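You operate a simulated robot arm through the tools that you are given. There is no shell and no other tool.

You run a simulated robot arm. Do the job below in one go: nothing can be reset, and whatever is moved stays where it is left.

## Task
Take the pegs off the three washcloths and pack the cloths in the teal box.
Fine: pegs on the peg stand, orange on No. 1, green on No. 2, pink on No. 3; each peg off before its cloth moves.

It is judged by the outcome, as a careful person would: the job done as asked, and still so three seconds after it is handed in. It fails if anything else is knocked over, pushed out of place, dropped, spilled or broken. Flat cloth is picked up by pressing the open fingertips on it (5 to 10 N) and closing them slowly along it; thin cloth reads only 2 to 8 mm in the jaws.

## Robot
A 7-joint arm with a two-finger gripper, fixed in place. Base frame: the origin is at the foot of the arm, x ahead of it, y to its left, z up; the work surface is at about z = 0. Readings come in mm, degrees, newtons and seconds.
With the tool pointing down near the work surface it reaches from about 260 to 600 mm from the base axis. Its first joint turns from -143.0 to 143.0 degrees. Payload 1.08 kg.
Tool frame: the origin (TCP) lies between the finger pads and is the grasp point; the fingertips stand 16 mm ahead of it; z points along the fingers, y is the line along which they close. The gripper opens to 88 mm; its body begins 58 mm behind the TCP.
Orientation is told as [roll, pitch, yaw] about the base's x, y, z axes, in that order, counted from this pose: with the fingers straight down and closing along the base's y, the tool's x points along the base's -x, its y along +y and its z along -z.

## Interface
- The arm moves only by the tool jog_arm. Its argument "commands" is a list of rows, each a list of 7 numbers: the shift along the base's x, y, z in units of 200 mm (1.0 is 200 mm), then the turn, a rotation vector about the base's x, y, z in units of 120 degrees (1.0 is 120 degrees), then the opening, from 0 (shut) to 1 (fully open). In form: [[tx, ty, tz, rx, ry, rz, claw], ...]. A call has 1 to 20 rows; each row is the pose to reach, as a shift and turn from the pose commanded when the call began. A call with a number of a shift or a turn outside -1 to 1 is refused whole. Each row takes 0.2 s and may step no farther than 50 mm and 8.6 degrees from the row before; otherwise, or with a gripper value out of range, the whole call is refused. Where a pose cannot be reached the arm comes as near as it can. A force on the tool above 40 N (or 10 N above the force at the start of the call, whichever is more), or a blocked arm, ends the call early, and 0.2 s more pass. The fingers move at their own pace (about 186.7 mm/s each) and stop on an object; they squeeze with about 20 N. The grip force told is the motor's: it shows also when the fingers shut on nothing. Time passes only in rows, and 0.2 s behind the last, so rows that repeat a pose let the fingers close. It gives the time, the measured TCP pose, the force on the tool (base axes), the opening and the grip force at its end, in the units of the frame above (readings bear some noise), with the torque about the TCP (base axes, N m) and any sound that the robot's microphone picked up.
- Cameras (640 x 400 px; columns grow to the right, rows downward): "scene" is fixed at [49.7, 649.9, 804.2]; the picture's right is [-0.91, -0.42, 0.00], its down [-0.24, 0.52, -0.82] and it looks along [0.35, -0.74, -0.58] (base axes); focal length 314 px, centre (320, 200). "wrist" rides on the gripper at [82, -9, -92] in the tool frame; the picture's right is [0.10, 0.99, 0.00], its down [-0.70, 0.07, -0.71] and it looks along [-0.71, 0.07, 0.71] (tool axes); focal length 256 px, centre (320, 200). There is no depth. A picture from a camera that has moved, and an enlarged one, comes with that camera's place and axes in the base frame and with its lens.
- grab_frame(camera): a new picture of that camera. No time passes.
- enlarge(camera, box): a new picture of the part [left, top, right, bottom] of that camera's present view, enlarged. No time passes.
- job_done(): hands the job in; it is judged then, once.

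Nothing tells you positions but the pictures and the camera data. Unless the task says otherwise, let go and move clear before handing in.

The tools are called after ">>>" as name(argument=value, ...) on one line, values as JSON. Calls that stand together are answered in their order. jog_arm: Moves the arm, as the interface text tells. Its arguments: {"type":"object","properties":{"commands":{"type":"array"}},"required":["commands"]} The other tools are called the same way: grab_frame (camera) takes a picture; enlarge (camera, box) takes an enlarged picture of a part of a camera's view; job_done () hands the job in.

At the start:

```text
t: 0.0
tcp_pos: [377.0, -124.8, 354.9]
orientation: [0.1, -0.1, 0.0]
ft_force: [0.6, 0.6, -0.3]
ft_torque: [-0.03, -0.01, 0.01]
finger_gap: 88.0
grasp_force: 0.1
```

scene: 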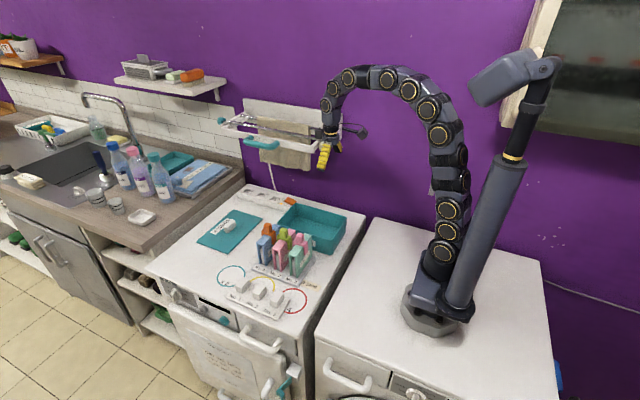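
wrist: 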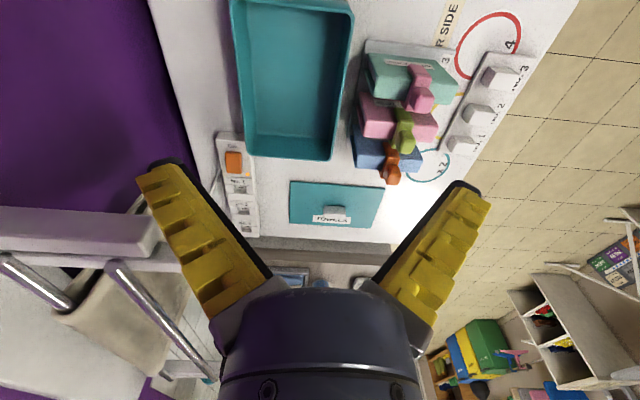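

I see a washing-machine-top work area with a teal box, three folded cloths with pegs (blue/orange, pink/green, mint/pink), a peg stand and a strip with numbers. I'll look closer before moving.

>>> enlarge(camera="scene", box=[200, 180, 360, 330])

>>> enlarge(camera="wrist", box=[330, 0, 570, 200])

>>> enlarge(camera="wrist", box=[190, 100, 420, 260])

>>> enlarge(camera="scene", box=[240, 215, 330, 280])

```text
2.67 times, centred on (280, 255) of scene
camera zoom: at [49.7, 649.9, 804.2], right [-0.91, -0.42, 0.0], down [-0.24, 0.52, -0.82], along [0.35, -0.74, -0.58], focal length 838 px, centre (427, 53)
```

zoom: 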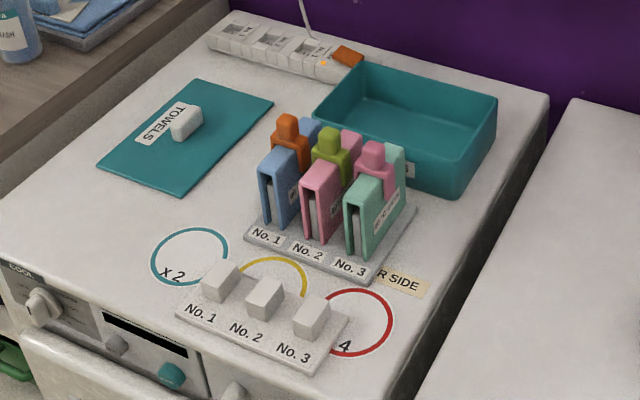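

```text
2.00 times, centred on (450, 100) of wrist
camera zoom: at [295.5, -135.5, 446.5], right [-0.1, 0.99, 0.0], down [0.7, 0.07, 0.71], along [0.71, 0.07, -0.71], focal length 512 px, centre (60, 400)
```

zoom: 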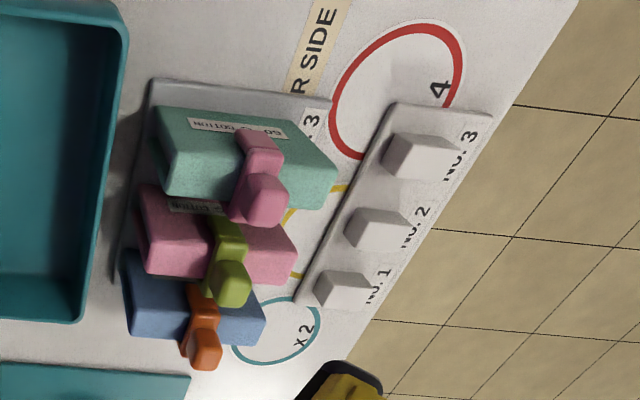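

```text
2.50 times, centred on (305, 180) of wrist
camera zoom: at [295.5, -135.5, 446.5], right [-0.1, 0.99, 0.0], down [0.7, 0.07, 0.71], along [0.71, 0.07, -0.71], focal length 640 px, centre (358, 250)
```

zoom: 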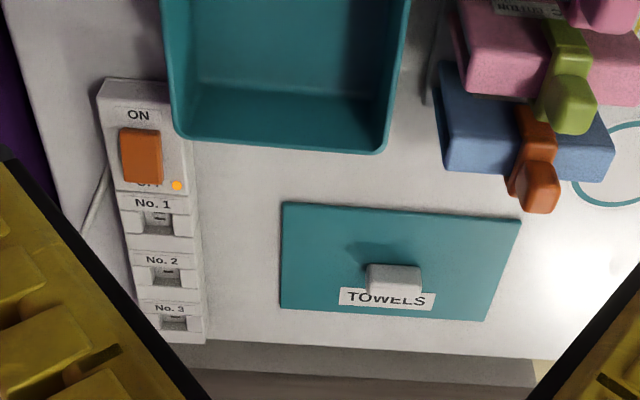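

```text
6.15 times, centred on (285, 248) of scene
camera zoom: at [49.7, 649.9, 804.2], right [-0.91, -0.42, 0.0], down [-0.24, 0.52, -0.82], along [0.35, -0.74, -0.58], focal length 1933 px, centre (535, -92)
```

zoom: 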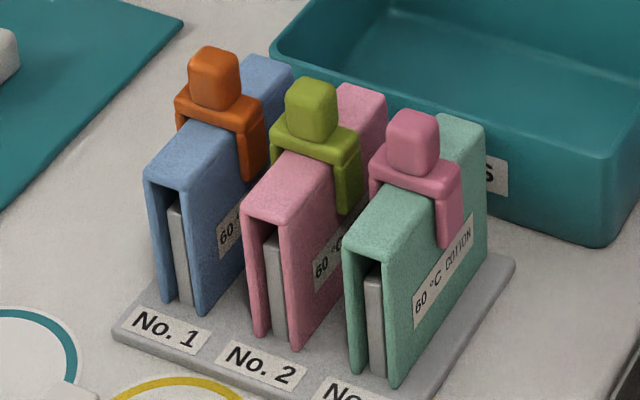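

The cloths hang on a plate rack around x≈425–545, y≈5, with pegs clipped on top (heads near z≈130). The peg stand's three posts are near y≈155, and the teal box is near y≈-100. I'll hover over the rack to get closer views before touching anything.

>>> jog_arm(commands=[[0.09, 0.11, -0.05, 0, 0, 0, 1], [0.18, 0.22, -0.1, 0, 0, 0, 1], [0.27, 0.33, -0.15, 0, 0, 0, 1], [0.36, 0.44, -0.2, 0, 0, 0, 1], [0.45, 0.55, -0.25, 0, 0, 0, 1], [0.535, 0.655, -0.3, 0, 0, 0, 1], [0.535, 0.655, -0.3, 0, 0, 0, 1]])

>>> grab_frame(camera="wrist")

>>> grab_frame(camera="scene")

```text
t: 1.6
tcp_pos: [485.0, 6.7, 295.3]
orientation: [0.0, 0.0, 0.0]
ft_force: [0.4, -1.3, 0.2]
ft_torque: [-0.02, -0.01, 0.01]
finger_gap: 87.7
grasp_force: 0.0
```

```text
taken
camera wrist: at [402.1, -3.7, 386.8], right [-0.1, 0.99, 0.0], down [0.7, 0.07, 0.71], along [0.7, 0.07, -0.71], focal length 256 px, centre (320, 200)
```

wrist: 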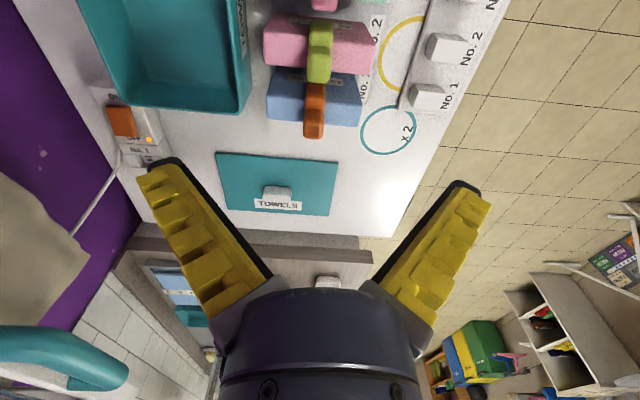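

```text
taken
```

scene: 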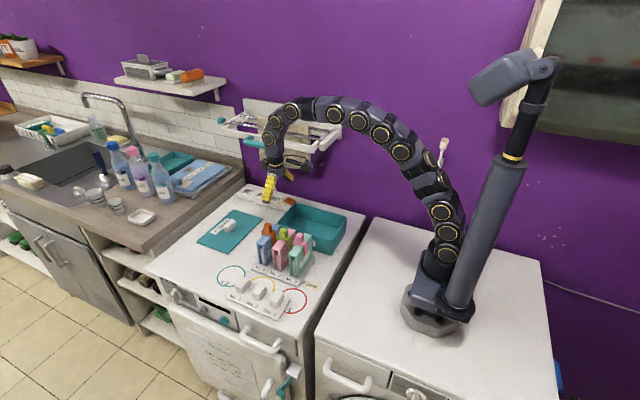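

The rack, box, lid and posts are all visible. I'll back off to x≈366 and go lower so the rack is centred in the wrist camera for measuring.

>>> jog_arm(commands=[[-0.15, 0.0, -0.09, 0, 0, 0, 1], [-0.3, 0.0, -0.18, 0, 0, 0, 1], [-0.45, 0.0, -0.27, 0, 0, 0, 1], [-0.6, 0.0, -0.36, 0, 0, 0, 1], [-0.6, 0.0, -0.36, 0, 0, 0, 1]])

>>> grab_frame(camera="wrist")

>>> enlarge(camera="wrist", box=[230, 60, 470, 210])

>>> enlarge(camera="scene", box=[215, 250, 325, 325])

```text
t: 2.8
tcp_pos: [365.5, 5.6, 223.0]
orientation: [0.0, 0.0, 0.2]
ft_force: [0.0, -0.2, -0.9]
ft_torque: [-0.04, 0.0, -0.01]
finger_gap: 88.0
grasp_force: 0.0
```

```text
taken
camera wrist: at [282.0, -4.5, 314.6], right [-0.1, 0.99, 0.0], down [0.7, 0.07, 0.71], along [0.71, 0.07, -0.7], focal length 256 px, centre (320, 200)
```

wrist: 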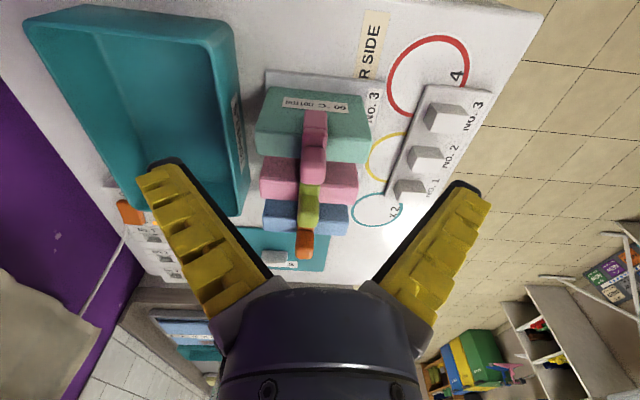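

```text
2.67 times, centred on (350, 135) of wrist
camera zoom: at [282.0, -4.5, 314.6], right [-0.1, 0.99, 0.0], down [0.7, 0.07, 0.71], along [0.71, 0.07, -0.7], focal length 683 px, centre (240, 373)
```

zoom: 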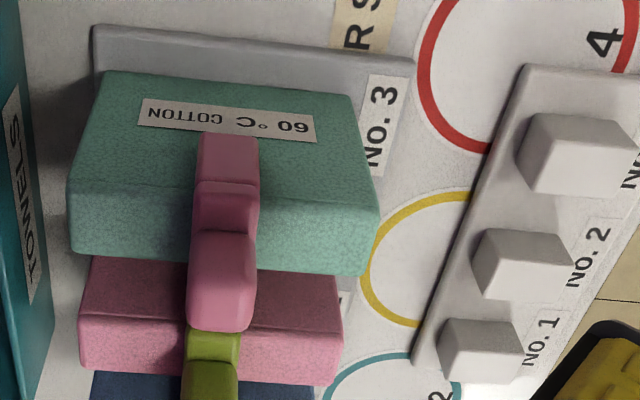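

```text
5.33 times, centred on (270, 288) of scene
camera zoom: at [49.7, 649.9, 804.2], right [-0.91, -0.42, 0.0], down [-0.24, 0.52, -0.82], along [0.35, -0.74, -0.58], focal length 1675 px, centre (587, -267)
```

zoom: 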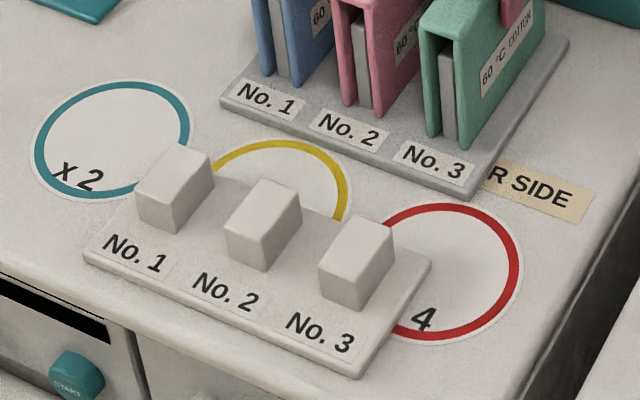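

Triangulating, the pegs sit at about x=418/479/538, y≈4, with head tops z≈150. Cloth tops are at z≈110 and span y≈-49..57. Next I'll zoom in on the posts, box and peg shapes.

>>> enlarge(camera="wrist", box=[380, 80, 500, 210])

>>> enlarge(camera="scene", box=[225, 265, 315, 325])

>>> enlarge(camera="scene", box=[255, 190, 355, 260])

>>> enlarge(camera="scene", box=[250, 215, 320, 265])

>>> enlarge(camera="wrist", box=[250, 150, 370, 270])

```text
3.08 times, centred on (440, 145) of wrist
camera zoom: at [282.0, -4.5, 314.6], right [-0.1, 0.99, 0.0], down [0.7, 0.07, 0.71], along [0.71, 0.07, -0.7], focal length 788 px, centre (-49, 369)
```

zoom: 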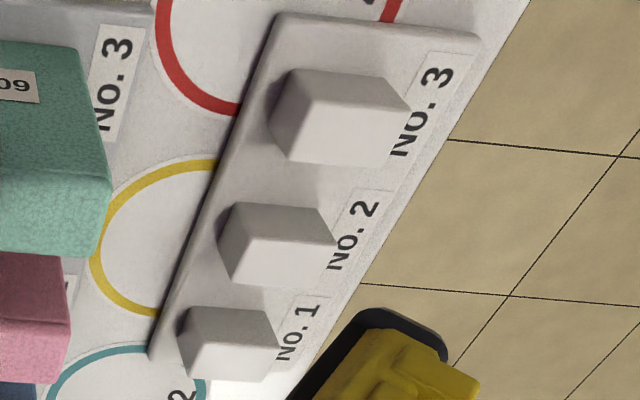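

```text
6.67 times, centred on (270, 295) of scene
camera zoom: at [49.7, 649.9, 804.2], right [-0.91, -0.42, 0.0], down [-0.24, 0.52, -0.82], along [0.35, -0.74, -0.58], focal length 2094 px, centre (653, -433)
```

zoom: 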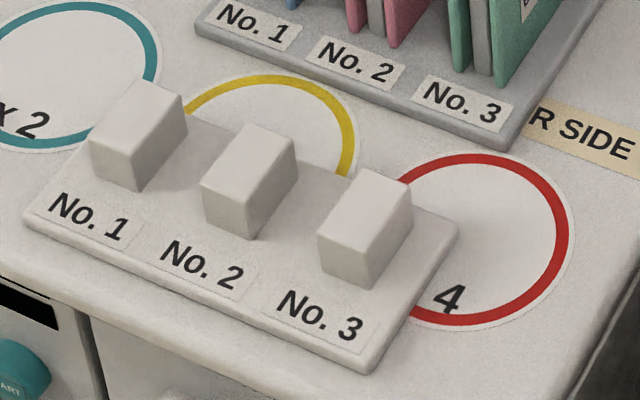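

```text
5.71 times, centred on (305, 225) of scene
camera zoom: at [49.7, 649.9, 804.2], right [-0.91, -0.42, 0.0], down [-0.24, 0.52, -0.82], along [0.35, -0.74, -0.58], focal length 1795 px, centre (406, 57)
```

zoom: 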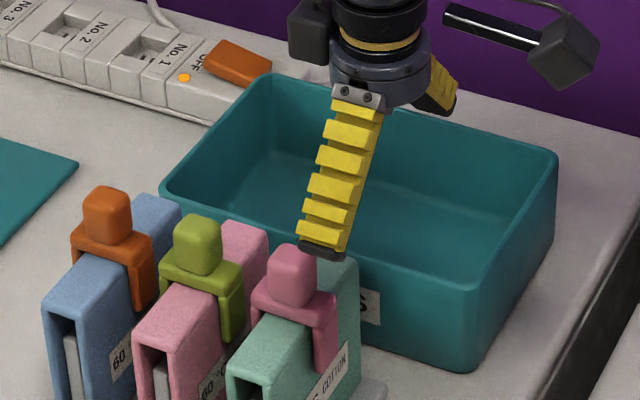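

```text
8.00 times, centred on (285, 240) of scene
camera zoom: at [49.7, 649.9, 804.2], right [-0.91, -0.42, 0.0], down [-0.24, 0.52, -0.82], along [0.35, -0.74, -0.58], focal length 2512 px, centre (600, -120)
```

zoom: 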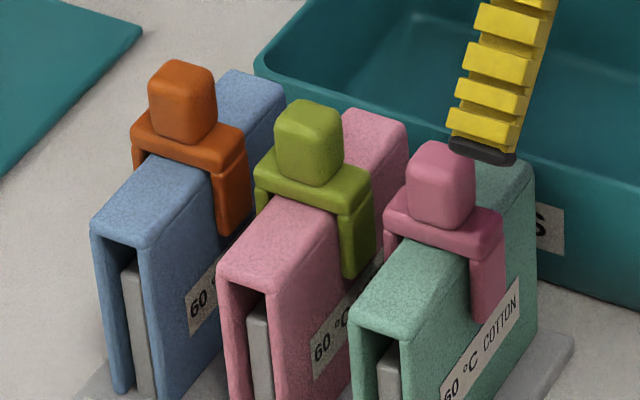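

```text
3.33 times, centred on (310, 210) of wrist
camera zoom: at [282.0, -4.5, 314.6], right [-0.1, 0.99, 0.0], down [0.7, 0.07, 0.71], along [0.71, 0.07, -0.7], focal length 853 px, centre (353, 167)
```

zoom: 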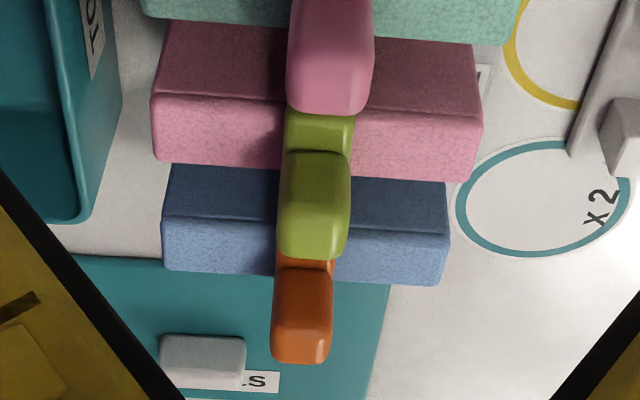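

The pegs are saddles with a block head (~21 mm wide in y), and each post is a block with its top at z≈36, centred at x≈418/479/539, y≈163. I'll hover over the pink peg first and check the centring.

>>> jog_arm(commands=[[0.135, -0.005, -0.03, 0, 0, 0, 0.8], [0.27, -0.011, -0.065, 0, 0, 0, 0.6], [0.27, -0.011, -0.065, 0, 0, 0, 0.6]])

>>> grab_frame(camera="wrist")

>>> enlarge(camera="scene", box=[235, 175, 355, 260])

```text
t: 3.6
tcp_pos: [418.2, 3.2, 209.8]
orientation: [0.0, 0.1, 0.0]
ft_force: [-0.5, 0.2, 0.6]
ft_torque: [-0.05, 0.0, -0.03]
finger_gap: 56.8
grasp_force: 3.4
```

```text
taken
camera wrist: at [336.1, -6.8, 301.5], right [-0.1, 0.99, 0.0], down [0.7, 0.07, 0.71], along [0.71, 0.07, -0.7], focal length 256 px, centre (320, 200)
```

wrist: 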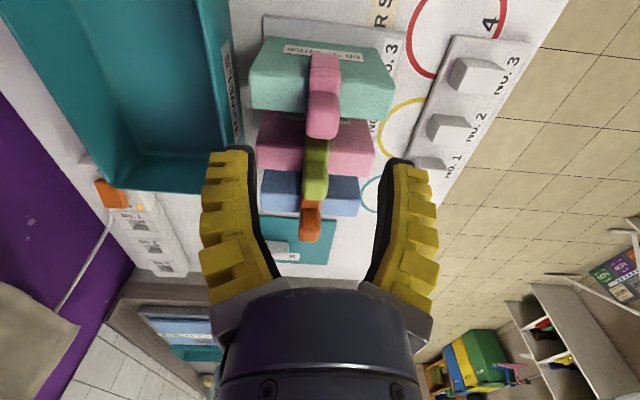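

```text
4.71 times, centred on (295, 218) of scene
camera zoom: at [49.7, 649.9, 804.2], right [-0.91, -0.42, 0.0], down [-0.24, 0.52, -0.82], along [0.35, -0.74, -0.58], focal length 1478 px, centre (438, 118)
```

zoom: 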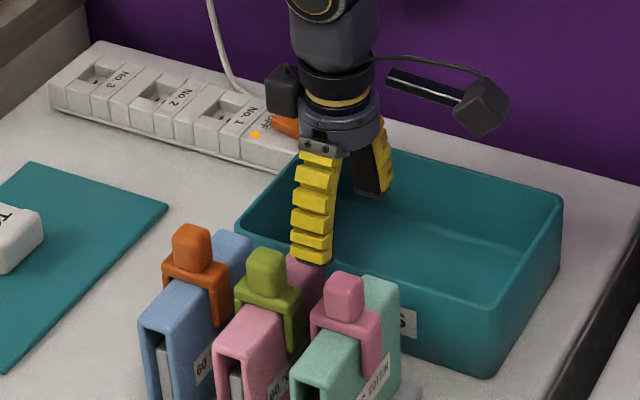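

The fingers straddle the pink head in y. I'll descend to about z=136 with the jaws at ~57 mm and check the contact force before closing.

>>> jog_arm(commands=[[0.0, 0.004, -0.12, 0, 0, 0, 0.6], [0.0, 0.004, -0.22, 0, 0, 0, 0.6], [0.0, 0.004, -0.3, 0, 0, 0, 0.6], [0.0, 0.004, -0.35, 0, 0, 0, 0.6], [0.0, 0.004, -0.37, 0, 0, 0, 0.6], [0.0, 0.004, -0.37, 0, 0, 0, 0.6]])

>>> grab_frame(camera="wrist")

>>> enlarge(camera="scene", box=[250, 205, 330, 265])

```text
t: 5.0
tcp_pos: [419.0, 4.0, 136.2]
orientation: [0.1, 0.0, 0.0]
ft_force: [-1.4, -0.9, -0.1]
ft_torque: [0.03, 0.01, 0.0]
finger_gap: 57.1
grasp_force: 3.2
```

```text
taken
camera wrist: at [336.6, -5.6, 227.8], right [-0.1, 0.99, 0.0], down [0.7, 0.07, 0.71], along [0.7, 0.07, -0.71], focal length 256 px, centre (320, 200)
```

wrist: 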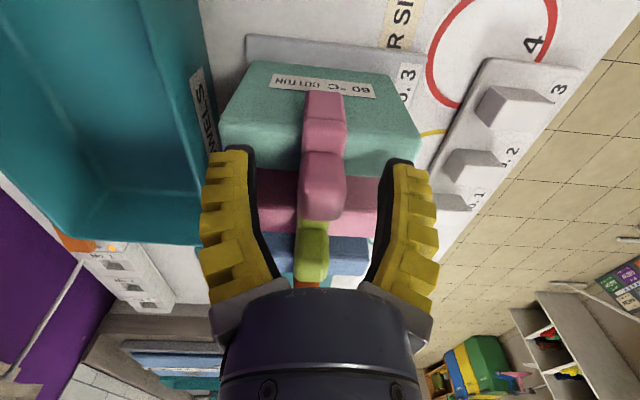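

```text
6.67 times, centred on (290, 235) of scene
camera zoom: at [49.7, 649.9, 804.2], right [-0.91, -0.42, 0.0], down [-0.24, 0.52, -0.82], along [0.35, -0.74, -0.58], focal length 2094 px, centre (520, -33)
```

zoom: 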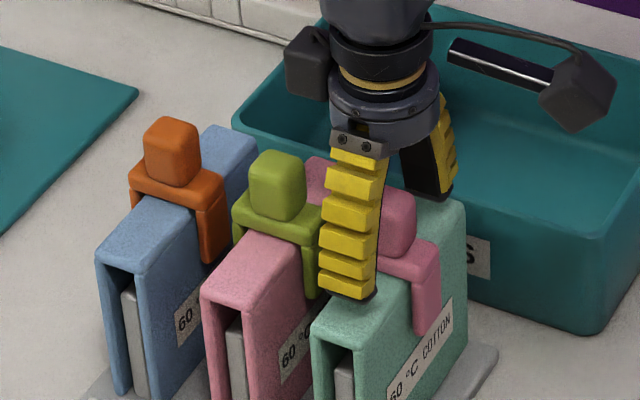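

The tips are clear of the cloth and the head is centred to within about 0.5 mm. I'll close slowly on the pink peg head.

>>> jog_arm(commands=[[0, 0, 0, 0, 0, 0, 0.5], [0, 0, 0, 0, 0, 0, 0.42], [0, 0, 0, 0, 0, 0, 0.36], [0, 0, 0, 0, 0, 0, 0.31], [0, 0, 0, 0, 0, 0, 0.27], [0, 0, 0, 0, 0, 0, 0.24], [0, 0, 0, 0, 0, 0, 0.2], [0, 0, 0, 0, 0, 0, 0.1], [0, 0, 0, 0, 0, 0, 0.0], [0, 0, 0, 0, 0, 0, 0.0]])

>>> grab_frame(camera="wrist")

```text
t: 7.2
tcp_pos: [419.8, 5.6, 137.2]
orientation: [-0.1, -0.2, -0.1]
ft_force: [-0.9, -0.6, 17.4]
ft_torque: [0.01, 0.04, 0.04]
finger_gap: 14.0
grasp_force: 20.6
```

```text
taken
camera wrist: at [337.0, -5.6, 228.3], right [-0.1, 0.99, 0.0], down [0.7, 0.07, 0.71], along [0.71, 0.07, -0.7], focal length 256 px, centre (320, 200)
```

wrist: 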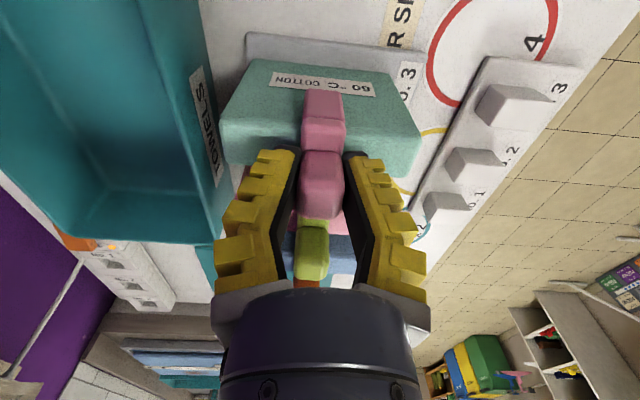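

>>> enlarge(camera="scene", box=[260, 210, 320, 260])

>>> enlarge(camera="wrist", box=[220, 50, 440, 240])

```text
8.00 times, centred on (290, 235) of scene
camera zoom: at [49.7, 649.9, 804.2], right [-0.91, -0.42, 0.0], down [-0.24, 0.52, -0.82], along [0.35, -0.74, -0.58], focal length 2512 px, centre (560, -80)
```

zoom: 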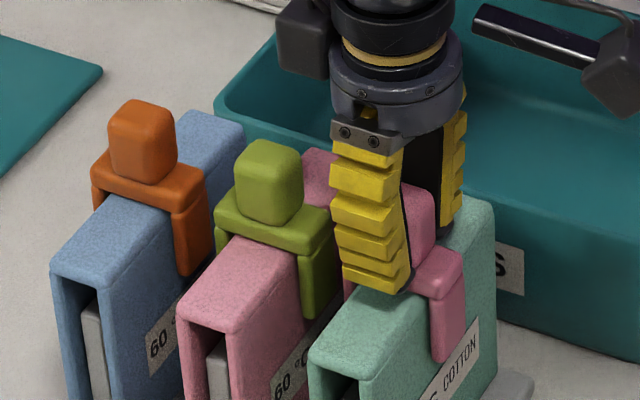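

```text
2.11 times, centred on (330, 145) of wrist
camera zoom: at [337.0, -5.6, 228.3], right [-0.1, 0.99, 0.0], down [0.7, 0.07, 0.71], along [0.71, 0.07, -0.7], focal length 539 px, centre (299, 316)
```

zoom: 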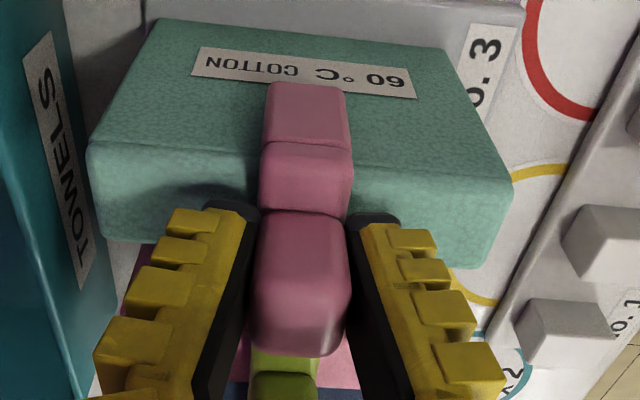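

The jaws have stopped on the pink peg head. I'll lift slowly and watch the forces to confirm that only the peg comes up.

>>> jog_arm(commands=[[0, 0, 0.015, 0, 0, 0, 0], [0, 0, 0.03, 0, 0, 0, 0], [0, 0, 0.05, 0, 0, 0, 0], [0, 0, 0.07, 0, 0, 0, 0]])

>>> enlarge(camera="scene", box=[260, 210, 320, 260])

>>> grab_frame(camera="wrist")

```text
t: 8.2
tcp_pos: [420.3, 5.3, 149.9]
orientation: [0.1, 0.0, 0.0]
ft_force: [0.2, -0.2, 0.1]
ft_torque: [0.02, -0.01, -0.03]
finger_gap: 9.5
grasp_force: 20.6
```

```text
8.00 times, centred on (290, 235) of scene
camera zoom: at [49.7, 649.9, 804.2], right [-0.91, -0.42, 0.0], down [-0.24, 0.52, -0.82], along [0.35, -0.74, -0.58], focal length 2512 px, centre (560, -80)
```

zoom: 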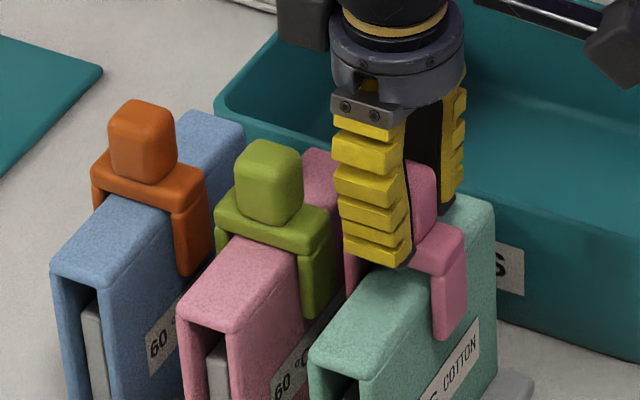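

```text
taken
camera wrist: at [336.4, -6.3, 241.7], right [-0.1, 0.99, 0.0], down [0.7, 0.07, 0.71], along [0.71, 0.07, -0.7], focal length 256 px, centre (320, 200)
```

wrist: 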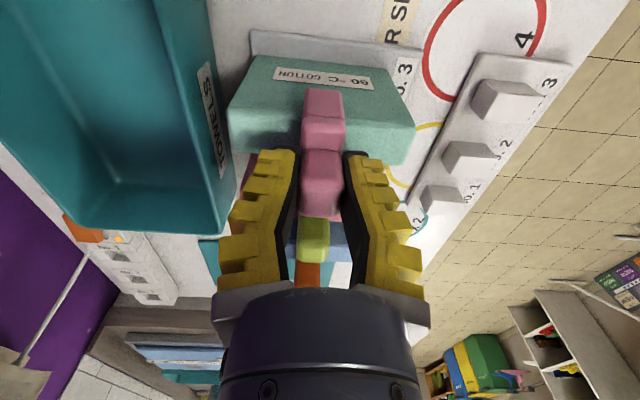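

The peg is rising with the fingers while the cloth stays put. I'll continue lifting clear.

>>> jog_arm(commands=[[0, 0, 0.03, 0, 0, 0, 0], [0, 0, 0.06, 0, 0, 0, 0], [0, 0, 0.1, 0, 0, 0, 0], [0, 0, 0.15, 0, 0, 0, 0], [0, 0, 0.2, 0, 0, 0, 0], [0, 0, 0.24, 0, 0, 0, 0]])

>>> enlarge(camera="scene", box=[255, 190, 335, 255])

>>> grab_frame(camera="wrist")

```text
t: 9.6
tcp_pos: [419.6, 5.8, 198.1]
orientation: [0.1, 0.1, 0.0]
ft_force: [-0.3, 0.5, 0.1]
ft_torque: [0.02, 0.01, -0.04]
finger_gap: 9.1
grasp_force: 20.5
```

```text
6.15 times, centred on (295, 222) of scene
camera zoom: at [49.7, 649.9, 804.2], right [-0.91, -0.42, 0.0], down [-0.24, 0.52, -0.82], along [0.35, -0.74, -0.58], focal length 1933 px, centre (474, 62)
```

zoom: 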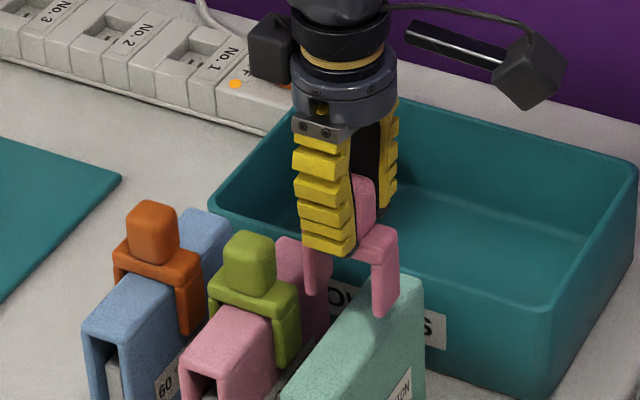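

```text
taken
camera wrist: at [336.3, -5.5, 289.7], right [-0.1, 0.99, 0.0], down [0.7, 0.07, 0.71], along [0.71, 0.07, -0.71], focal length 256 px, centre (320, 200)
```

wrist: 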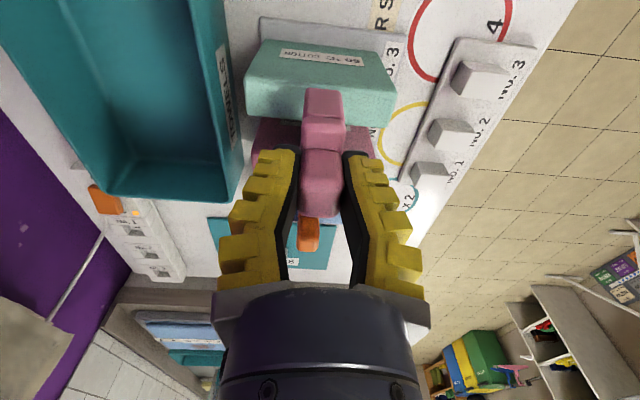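

The pink peg is free, with its flaps at z≈141, above the cloth top. I'll carry it straight along +y to post No. 3 and hover just above.

>>> jog_arm(commands=[[0, 0.12, 0, 0, 0, 0, 0], [0, 0.3, 0, 0, 0, 0, 0], [0, 0.48, 0, 0, 0, 0, 0], [0, 0.64, 0, 0, 0, 0, 0], [0, 0.76, 0, 0, 0, 0, 0], [0, 0.787, -0.06, 0, 0, 0, 0], [0, 0.787, -0.2, 0, 0, 0, 0], [0, 0.787, -0.33, 0, 0, 0, 0], [0, 0.787, -0.42, 0, 0, 0, 0], [0, 0.787, -0.42, 0, 0, 0, 0]])

>>> grab_frame(camera="wrist")

>>> enlarge(camera="scene", box=[230, 230, 330, 320])

>>> enlarge(camera="wrist", box=[240, 40, 440, 220])

```text
t: 11.8
tcp_pos: [419.2, 162.6, 112.7]
orientation: [0.0, -0.1, 0.1]
ft_force: [0.3, -0.3, -0.3]
ft_torque: [0.0, -0.01, 0.02]
finger_gap: 9.5
grasp_force: 19.8
```

```text
taken
camera wrist: at [336.5, 151.8, 205.3], right [-0.1, 0.99, 0.0], down [0.7, 0.07, 0.71], along [0.71, 0.07, -0.7], focal length 256 px, centre (320, 200)
```

wrist: 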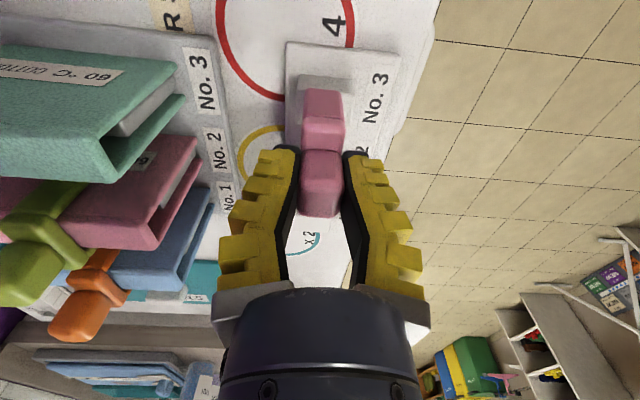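

```text
4.44 times, centred on (280, 275) of scene
camera zoom: at [49.7, 649.9, 804.2], right [-0.91, -0.42, 0.0], down [-0.24, 0.52, -0.82], along [0.35, -0.74, -0.58], focal length 1396 px, centre (498, -133)
```

zoom: 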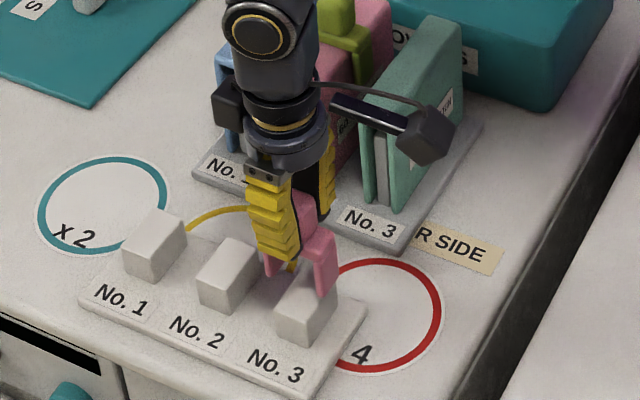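

```text
2.22 times, centred on (340, 130) of wrist
camera zoom: at [336.5, 151.8, 205.3], right [-0.1, 0.99, 0.0], down [0.7, 0.07, 0.71], along [0.71, 0.07, -0.7], focal length 569 px, centre (276, 356)
```

zoom: 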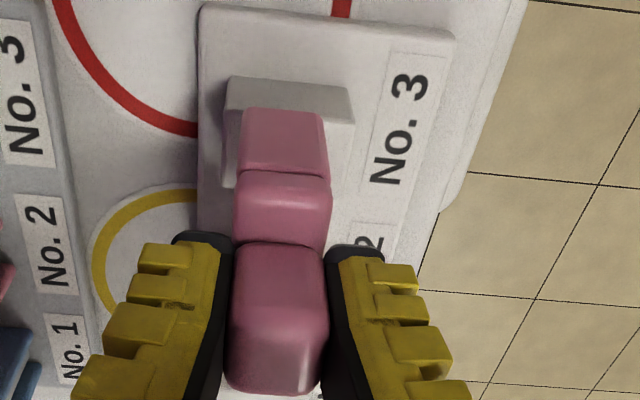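

>>> enlarge(camera="scene", box=[276, 265, 316, 315])

```text
8.00 times, centred on (296, 290) of scene
camera zoom: at [49.7, 649.9, 804.2], right [-0.91, -0.42, 0.0], down [-0.24, 0.52, -0.82], along [0.35, -0.74, -0.58], focal length 2512 px, centre (512, -520)
```

zoom: 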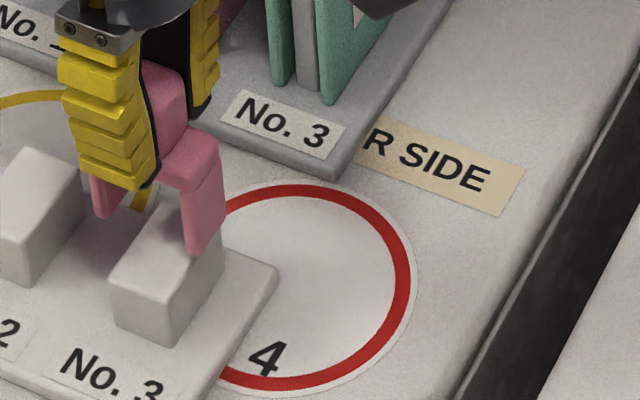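

The peg hovers over post No. 3, and its slot looks centred on the post (x≈418). I'll lower it slowly in two stages, checking the force.

>>> jog_arm(commands=[[0, 0, -0.03, 0, 0, 0, 0], [0, 0, -0.06, 0, 0, 0, 0], [0, 0, -0.085, 0, 0, 0, 0], [0, 0, -0.105, 0, 0, 0, 0], [0, 0, -0.125, 0, 0, 0, 0], [0, 0, -0.145, 0, 0, 0, 0], [0, 0, -0.16, 0, 0, 0, 0]])

>>> enlarge(camera="scene", box=[270, 260, 320, 315])

>>> enlarge(camera="wrist", box=[240, 40, 440, 220])

```text
t: 13.4
tcp_pos: [418.9, 160.9, 81.3]
orientation: [0.1, -0.1, -0.1]
ft_force: [-0.3, 0.1, -0.3]
ft_torque: [-0.01, -0.02, -0.02]
finger_gap: 9.4
grasp_force: 19.9
```

```text
7.27 times, centred on (295, 288) of scene
camera zoom: at [49.7, 649.9, 804.2], right [-0.91, -0.42, 0.0], down [-0.24, 0.52, -0.82], along [0.35, -0.74, -0.58], focal length 2284 px, centre (502, -436)
```

zoom: 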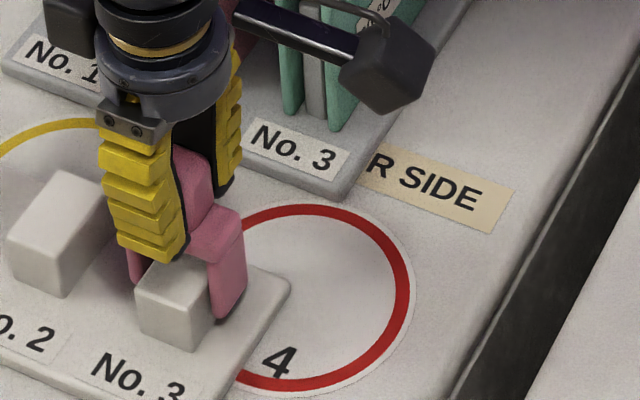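

```text
2.22 times, centred on (340, 130) of wrist
camera zoom: at [336.5, 151.4, 173.4], right [-0.1, 0.99, 0.0], down [0.7, 0.07, 0.71], along [0.71, 0.07, -0.7], focal length 569 px, centre (276, 356)
```

zoom: 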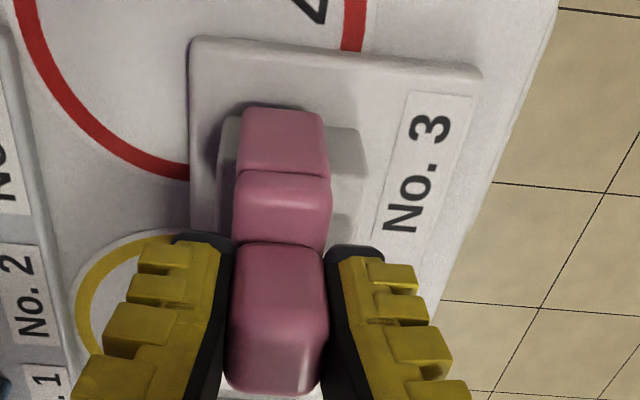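

The slot straddles the post with no contact force. I'll lower the rest gently until it seats.

>>> jog_arm(commands=[[0, 0, -0.025, 0, 0, 0, 0], [0, 0, -0.045, 0, 0, 0, 0], [0, 0, -0.06, 0, 0, 0, 0], [0, 0, -0.07, 0, 0, 0, 0]])

>>> enlarge(camera="scene", box=[270, 260, 320, 315])

```text
t: 14.4
tcp_pos: [419.8, 161.5, 68.9]
orientation: [0.2, -0.2, 0.0]
ft_force: [-0.4, -1.0, 17.4]
ft_torque: [-0.02, -0.02, 0.01]
finger_gap: 14.1
grasp_force: 19.9
```

```text
7.27 times, centred on (295, 288) of scene
camera zoom: at [49.7, 649.9, 804.2], right [-0.91, -0.42, 0.0], down [-0.24, 0.52, -0.82], along [0.35, -0.74, -0.58], focal length 2284 px, centre (502, -436)
```

zoom: 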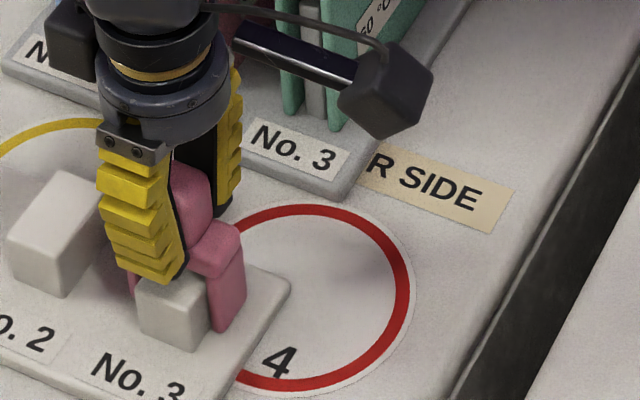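

The peg has reached its seat: the force and gap match the original seated state on the cloth. I'll relieve the pressure slightly, open, and rise.

>>> jog_arm(commands=[[0, 0, 0.008, 0, 0, 0, 0.0], [0, 0, 0.008, 0, 0, 0, 0.1], [0, 0, 0.008, 0, 0, 0, 0.18], [0, 0, 0.01, 0, 0, 0, 0.26], [0, 0, 0.012, 0, 0, 0, 0.34], [0, 0, 0.015, 0, 0, 0, 0.42], [0, 0, 0.02, 0, 0, 0, 0.5], [0, 0, 0.03, 0, 0, 0, 0.6], [0, 0, 0.08, 0, 0, 0, 0.6], [0, 0, 0.16, 0, 0, 0, 0.6], [0, 0, 0.3, 0, 0, 0, 0.6], [0, 0, 0.45, 0, 0, 0, 0.6]])

>>> enlarge(camera="scene", box=[230, 215, 320, 320])

>>> grab_frame(camera="wrist")

```text
t: 17.0
tcp_pos: [419.9, 160.9, 157.4]
orientation: [0.1, 0.2, -0.1]
ft_force: [-0.1, 0.0, -0.2]
ft_torque: [-0.01, 0.04, 0.02]
finger_gap: 57.1
grasp_force: 2.8
```

```text
3.81 times, centred on (275, 268) of scene
camera zoom: at [49.7, 649.9, 804.2], right [-0.91, -0.42, 0.0], down [-0.24, 0.52, -0.82], along [0.35, -0.74, -0.58], focal length 1196 px, centre (491, -57)
```

zoom: 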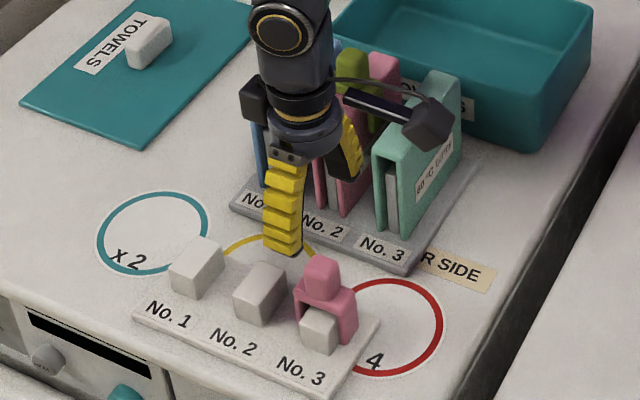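

```text
taken
camera wrist: at [336.4, 150.9, 249.5], right [-0.1, 0.99, 0.0], down [0.7, 0.07, 0.71], along [0.7, 0.07, -0.71], focal length 256 px, centre (320, 200)
```

wrist: 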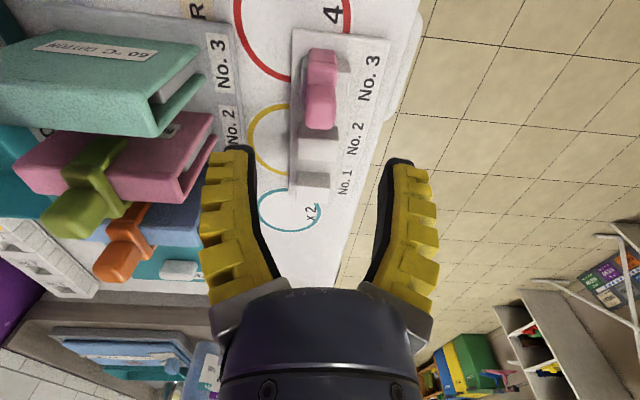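

The pink peg sits on No. 3 and the cloths are undisturbed. Next is the green peg: I'll rise, go over to (480, 4.5) and hover.

>>> jog_arm(commands=[[0, 0, 0.15, 0, 0, 0, 0.6], [0, 0, 0.285, 0, 0, 0, 0.6], [0.07, -0.19, 0.285, 0, 0, 0, 0.6], [0.15, -0.39, 0.285, 0, 0, 0, 0.6], [0.23, -0.59, 0.285, 0, 0, 0, 0.6], [0.303, -0.7875, 0.285, 0, 0, 0, 0.6], [0.303, -0.7875, 0.2, 0, 0, 0, 0.6], [0.303, -0.7875, 0.1, 0, 0, 0, 0.6], [0.303, -0.7875, 0.1, 0, 0, 0, 0.6]])

>>> grab_frame(camera="wrist")

>>> enlarge(camera="scene", box=[250, 205, 330, 265])

```text
t: 19.0
tcp_pos: [479.2, 5.1, 177.2]
orientation: [0.0, 0.0, 0.1]
ft_force: [0.2, 0.2, 0.7]
ft_torque: [0.03, 0.02, 0.0]
finger_gap: 57.3
grasp_force: 3.3
```

```text
taken
camera wrist: at [397.0, -6.0, 269.2], right [-0.1, 0.99, 0.0], down [0.7, 0.07, 0.71], along [0.71, 0.07, -0.7], focal length 256 px, centre (320, 200)
```

wrist: 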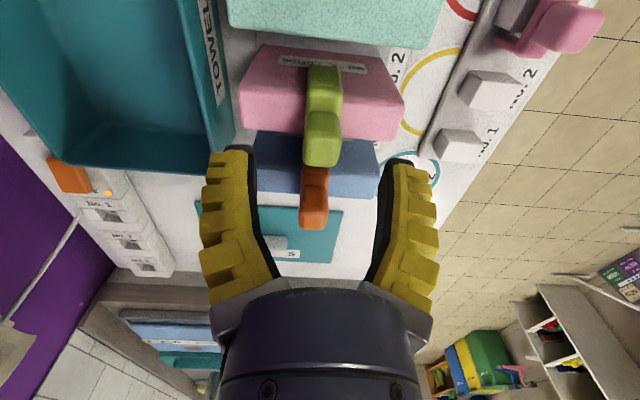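

```text
6.67 times, centred on (290, 235) of scene
camera zoom: at [49.7, 649.9, 804.2], right [-0.91, -0.42, 0.0], down [-0.24, 0.52, -0.82], along [0.35, -0.74, -0.58], focal length 2094 px, centre (520, -33)
```

zoom: 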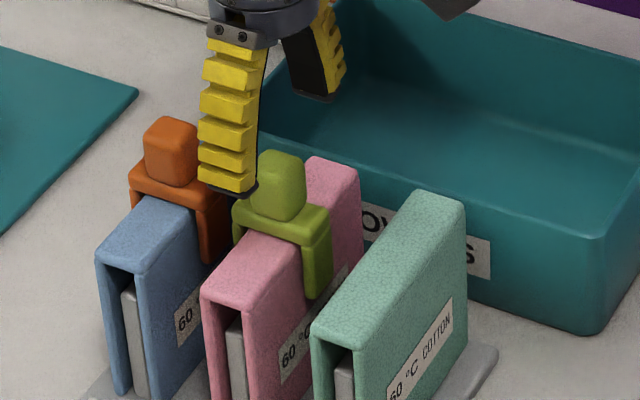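

The green head is centred between the fingers. I'll descend to z≈140 and close gently.

>>> jog_arm(commands=[[0, 0, -0.07, 0, 0, 0, 0.6], [0, 0, -0.13, 0, 0, 0, 0.6], [0, 0, -0.17, 0, 0, 0, 0.6], [0, 0, -0.185, 0, 0, 0, 0.6], [0, 0, -0.185, 0, 0, 0, 0.5], [0, 0, -0.185, 0, 0, 0, 0.42], [0, 0, -0.185, 0, 0, 0, 0.36], [0, 0, -0.185, 0, 0, 0, 0.31], [0, 0, -0.185, 0, 0, 0, 0.27], [0, 0, -0.185, 0, 0, 0, 0.24], [0, 0, -0.185, 0, 0, 0, 0.2], [0, 0, -0.185, 0, 0, 0, 0.1], [0, 0, -0.185, 0, 0, 0, 0.0], [0, 0, -0.185, 0, 0, 0, 0.0]])

>>> enlarge(camera="scene", box=[250, 205, 330, 265])

>>> grab_frame(camera="wrist")

```text
t: 22.0
tcp_pos: [481.2, 3.5, 142.2]
orientation: [-0.1, -0.1, 0.0]
ft_force: [-0.5, 0.0, 16.0]
ft_torque: [0.02, 0.05, 0.02]
finger_gap: 13.6
grasp_force: 20.2
```

```text
6.67 times, centred on (290, 235) of scene
camera zoom: at [49.7, 649.9, 804.2], right [-0.91, -0.42, 0.0], down [-0.24, 0.52, -0.82], along [0.35, -0.74, -0.58], focal length 2094 px, centre (520, -33)
```

zoom: 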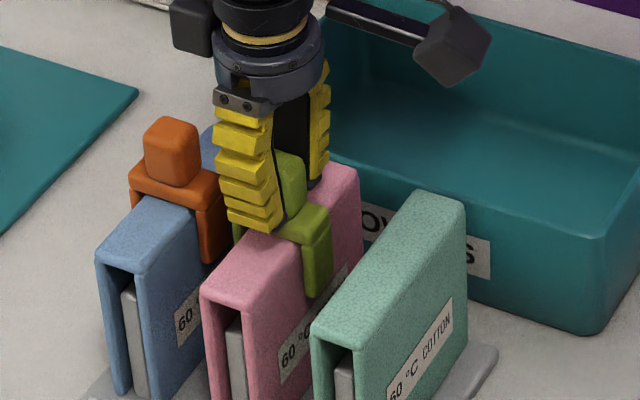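

```text
taken
camera wrist: at [397.4, -6.0, 232.8], right [-0.1, 0.99, 0.0], down [0.7, 0.07, 0.71], along [0.71, 0.07, -0.7], focal length 256 px, centre (320, 200)
```

wrist: 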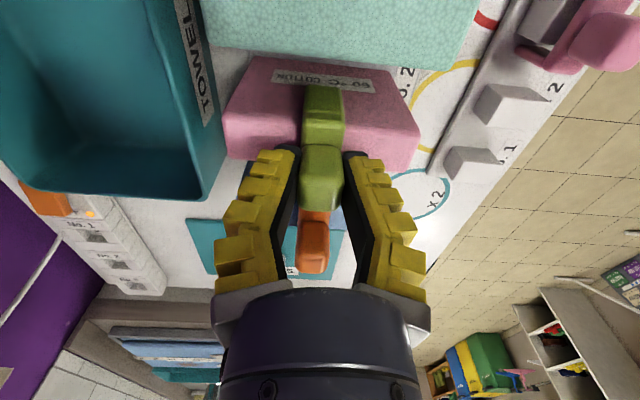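

The grip is the same as with pink. I'll lift slowly.

>>> jog_arm(commands=[[0, 0, 0.015, 0, 0, 0, 0], [0, 0, 0.03, 0, 0, 0, 0], [0, 0, 0.05, 0, 0, 0, 0], [0, 0, 0.07, 0, 0, 0, 0], [0, 0, 0.1, 0, 0, 0, 0], [0, 0, 0.13, 0, 0, 0, 0], [0, 0, 0.17, 0, 0, 0, 0], [0, 0, 0.22, 0, 0, 0, 0], [0, 0, 0.27, 0, 0, 0, 0], [0, 0, 0.31, 0, 0, 0, 0]])

>>> enlarge(camera="scene", box=[250, 185, 330, 265])

>>> grab_frame(camera="wrist")

```text
t: 24.2
tcp_pos: [479.6, 4.8, 203.0]
orientation: [0.0, -0.1, 0.1]
ft_force: [-0.1, 0.0, -0.6]
ft_torque: [0.03, -0.01, 0.0]
finger_gap: 9.1
grasp_force: 19.4
```

```text
5.00 times, centred on (290, 225) of scene
camera zoom: at [49.7, 649.9, 804.2], right [-0.91, -0.42, 0.0], down [-0.24, 0.52, -0.82], along [0.35, -0.74, -0.58], focal length 1570 px, centre (470, 75)
```

zoom: 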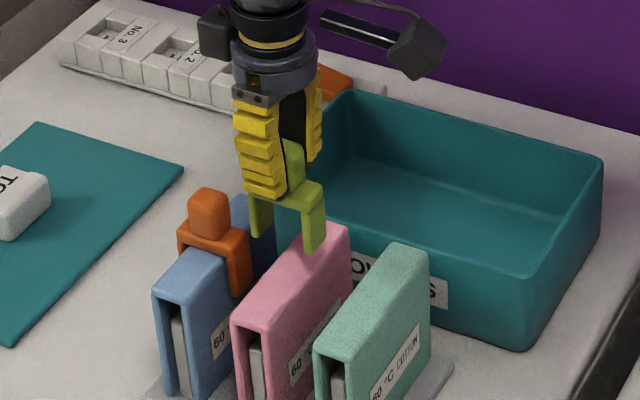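

```text
taken
camera wrist: at [397.0, -5.8, 294.4], right [-0.1, 0.99, 0.0], down [0.7, 0.07, 0.71], along [0.71, 0.07, -0.7], focal length 256 px, centre (320, 200)
```

wrist: 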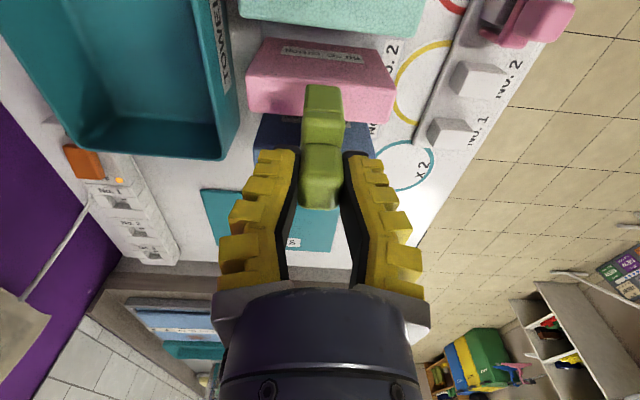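

The green peg is free. I'll carry it to post No. 2 and hover just above.

>>> jog_arm(commands=[[0, 0.12, 0, 0, 0, 0, 0], [0, 0.3, 0, 0, 0, 0, 0], [0, 0.48, 0, 0, 0, 0, 0], [0, 0.64, 0, 0, 0, 0, 0], [0, 0.76, 0, 0, 0, 0, 0], [0, 0.7965, -0.06, 0, 0, 0, 0], [0, 0.7965, -0.2, 0, 0, 0, 0], [0, 0.7965, -0.33, 0, 0, 0, 0], [0, 0.7965, -0.43, 0, 0, 0, 0], [0, 0.7965, -0.43, 0, 0, 0, 0]])

>>> enlarge(camera="scene", box=[245, 250, 315, 315])

>>> enlarge(camera="wrist", box=[240, 40, 440, 220])

```text
t: 26.4
tcp_pos: [480.4, 163.1, 115.9]
orientation: [0.0, -0.1, 0.0]
ft_force: [-0.6, 0.0, -0.6]
ft_torque: [0.0, -0.02, 0.01]
finger_gap: 9.4
grasp_force: 20.5
```

```text
6.15 times, centred on (280, 282) of scene
camera zoom: at [49.7, 649.9, 804.2], right [-0.91, -0.42, 0.0], down [-0.24, 0.52, -0.82], along [0.35, -0.74, -0.58], focal length 1933 px, centre (566, -308)
```

zoom: 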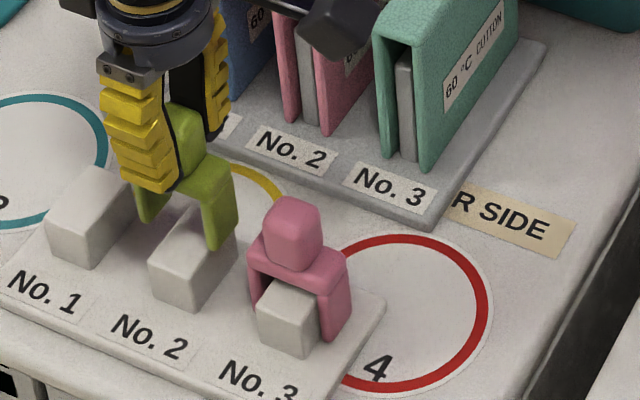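

```text
2.22 times, centred on (340, 130) of wrist
camera zoom: at [397.2, 153.2, 207.1], right [-0.1, 0.99, 0.0], down [0.7, 0.07, 0.71], along [0.7, 0.07, -0.71], focal length 569 px, centre (276, 356)
```

zoom: 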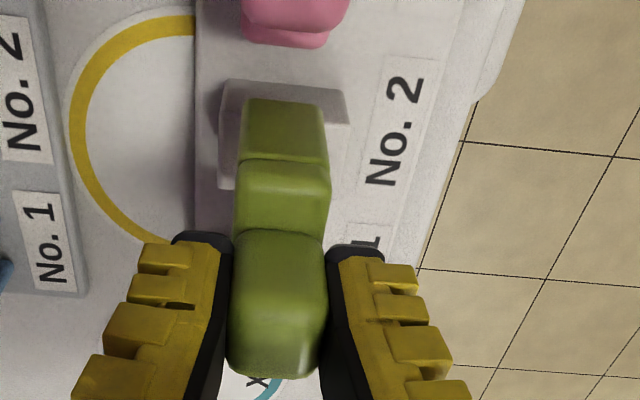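

The alignment matches what worked for pink. I'll lower it onto the post, checking midway.

>>> jog_arm(commands=[[0, 0, -0.03, 0, 0, 0, 0], [0, 0, -0.06, 0, 0, 0, 0], [0, 0, -0.085, 0, 0, 0, 0], [0, 0, -0.105, 0, 0, 0, 0], [0, 0, -0.125, 0, 0, 0, 0], [0, 0, -0.145, 0, 0, 0, 0], [0, 0, -0.16, 0, 0, 0, 0]])

>>> enlarge(camera="scene", box=[245, 250, 315, 315])

```text
t: 28.0
tcp_pos: [479.3, 162.8, 84.6]
orientation: [0.1, 0.0, 0.0]
ft_force: [-0.1, 0.1, -0.4]
ft_torque: [0.01, 0.01, -0.03]
finger_gap: 9.1
grasp_force: 20.2
```

```text
6.15 times, centred on (280, 282) of scene
camera zoom: at [49.7, 649.9, 804.2], right [-0.91, -0.42, 0.0], down [-0.24, 0.52, -0.82], along [0.35, -0.74, -0.58], focal length 1933 px, centre (566, -308)
```

zoom: 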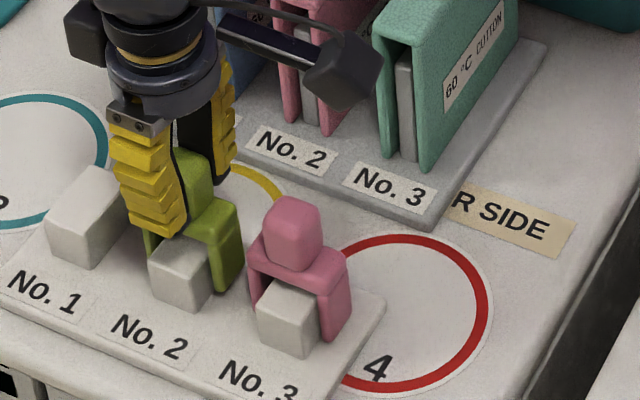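

>>> jog_arm(commands=[[0, 0, -0.02, 0, 0, 0, 0], [0, 0, -0.035, 0, 0, 0, 0], [0, 0, -0.045, 0, 0, 0, 0], [0, 0, -0.053, 0, 0, 0, 0]])

>>> enlarge(camera="scene", box=[245, 250, 315, 315])

```text
t: 29.0
tcp_pos: [479.5, 164.8, 74.3]
orientation: [0.0, 0.0, 0.0]
ft_force: [-3.5, -1.5, 16.5]
ft_torque: [-0.03, 0.1, -0.01]
finger_gap: 13.4
grasp_force: 19.9
```

```text
6.15 times, centred on (280, 282) of scene
camera zoom: at [49.7, 649.9, 804.2], right [-0.91, -0.42, 0.0], down [-0.24, 0.52, -0.82], along [0.35, -0.74, -0.58], focal length 1933 px, centre (566, -308)
```

zoom: 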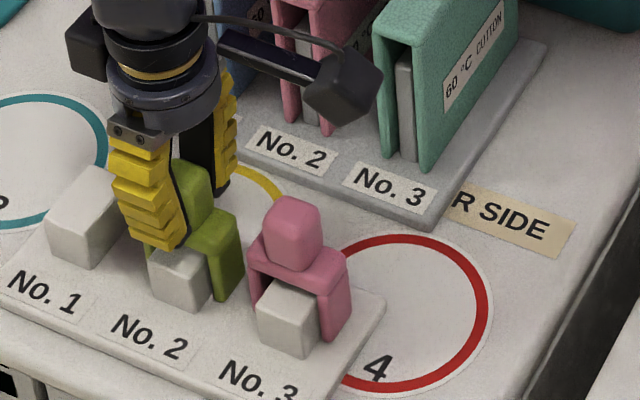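

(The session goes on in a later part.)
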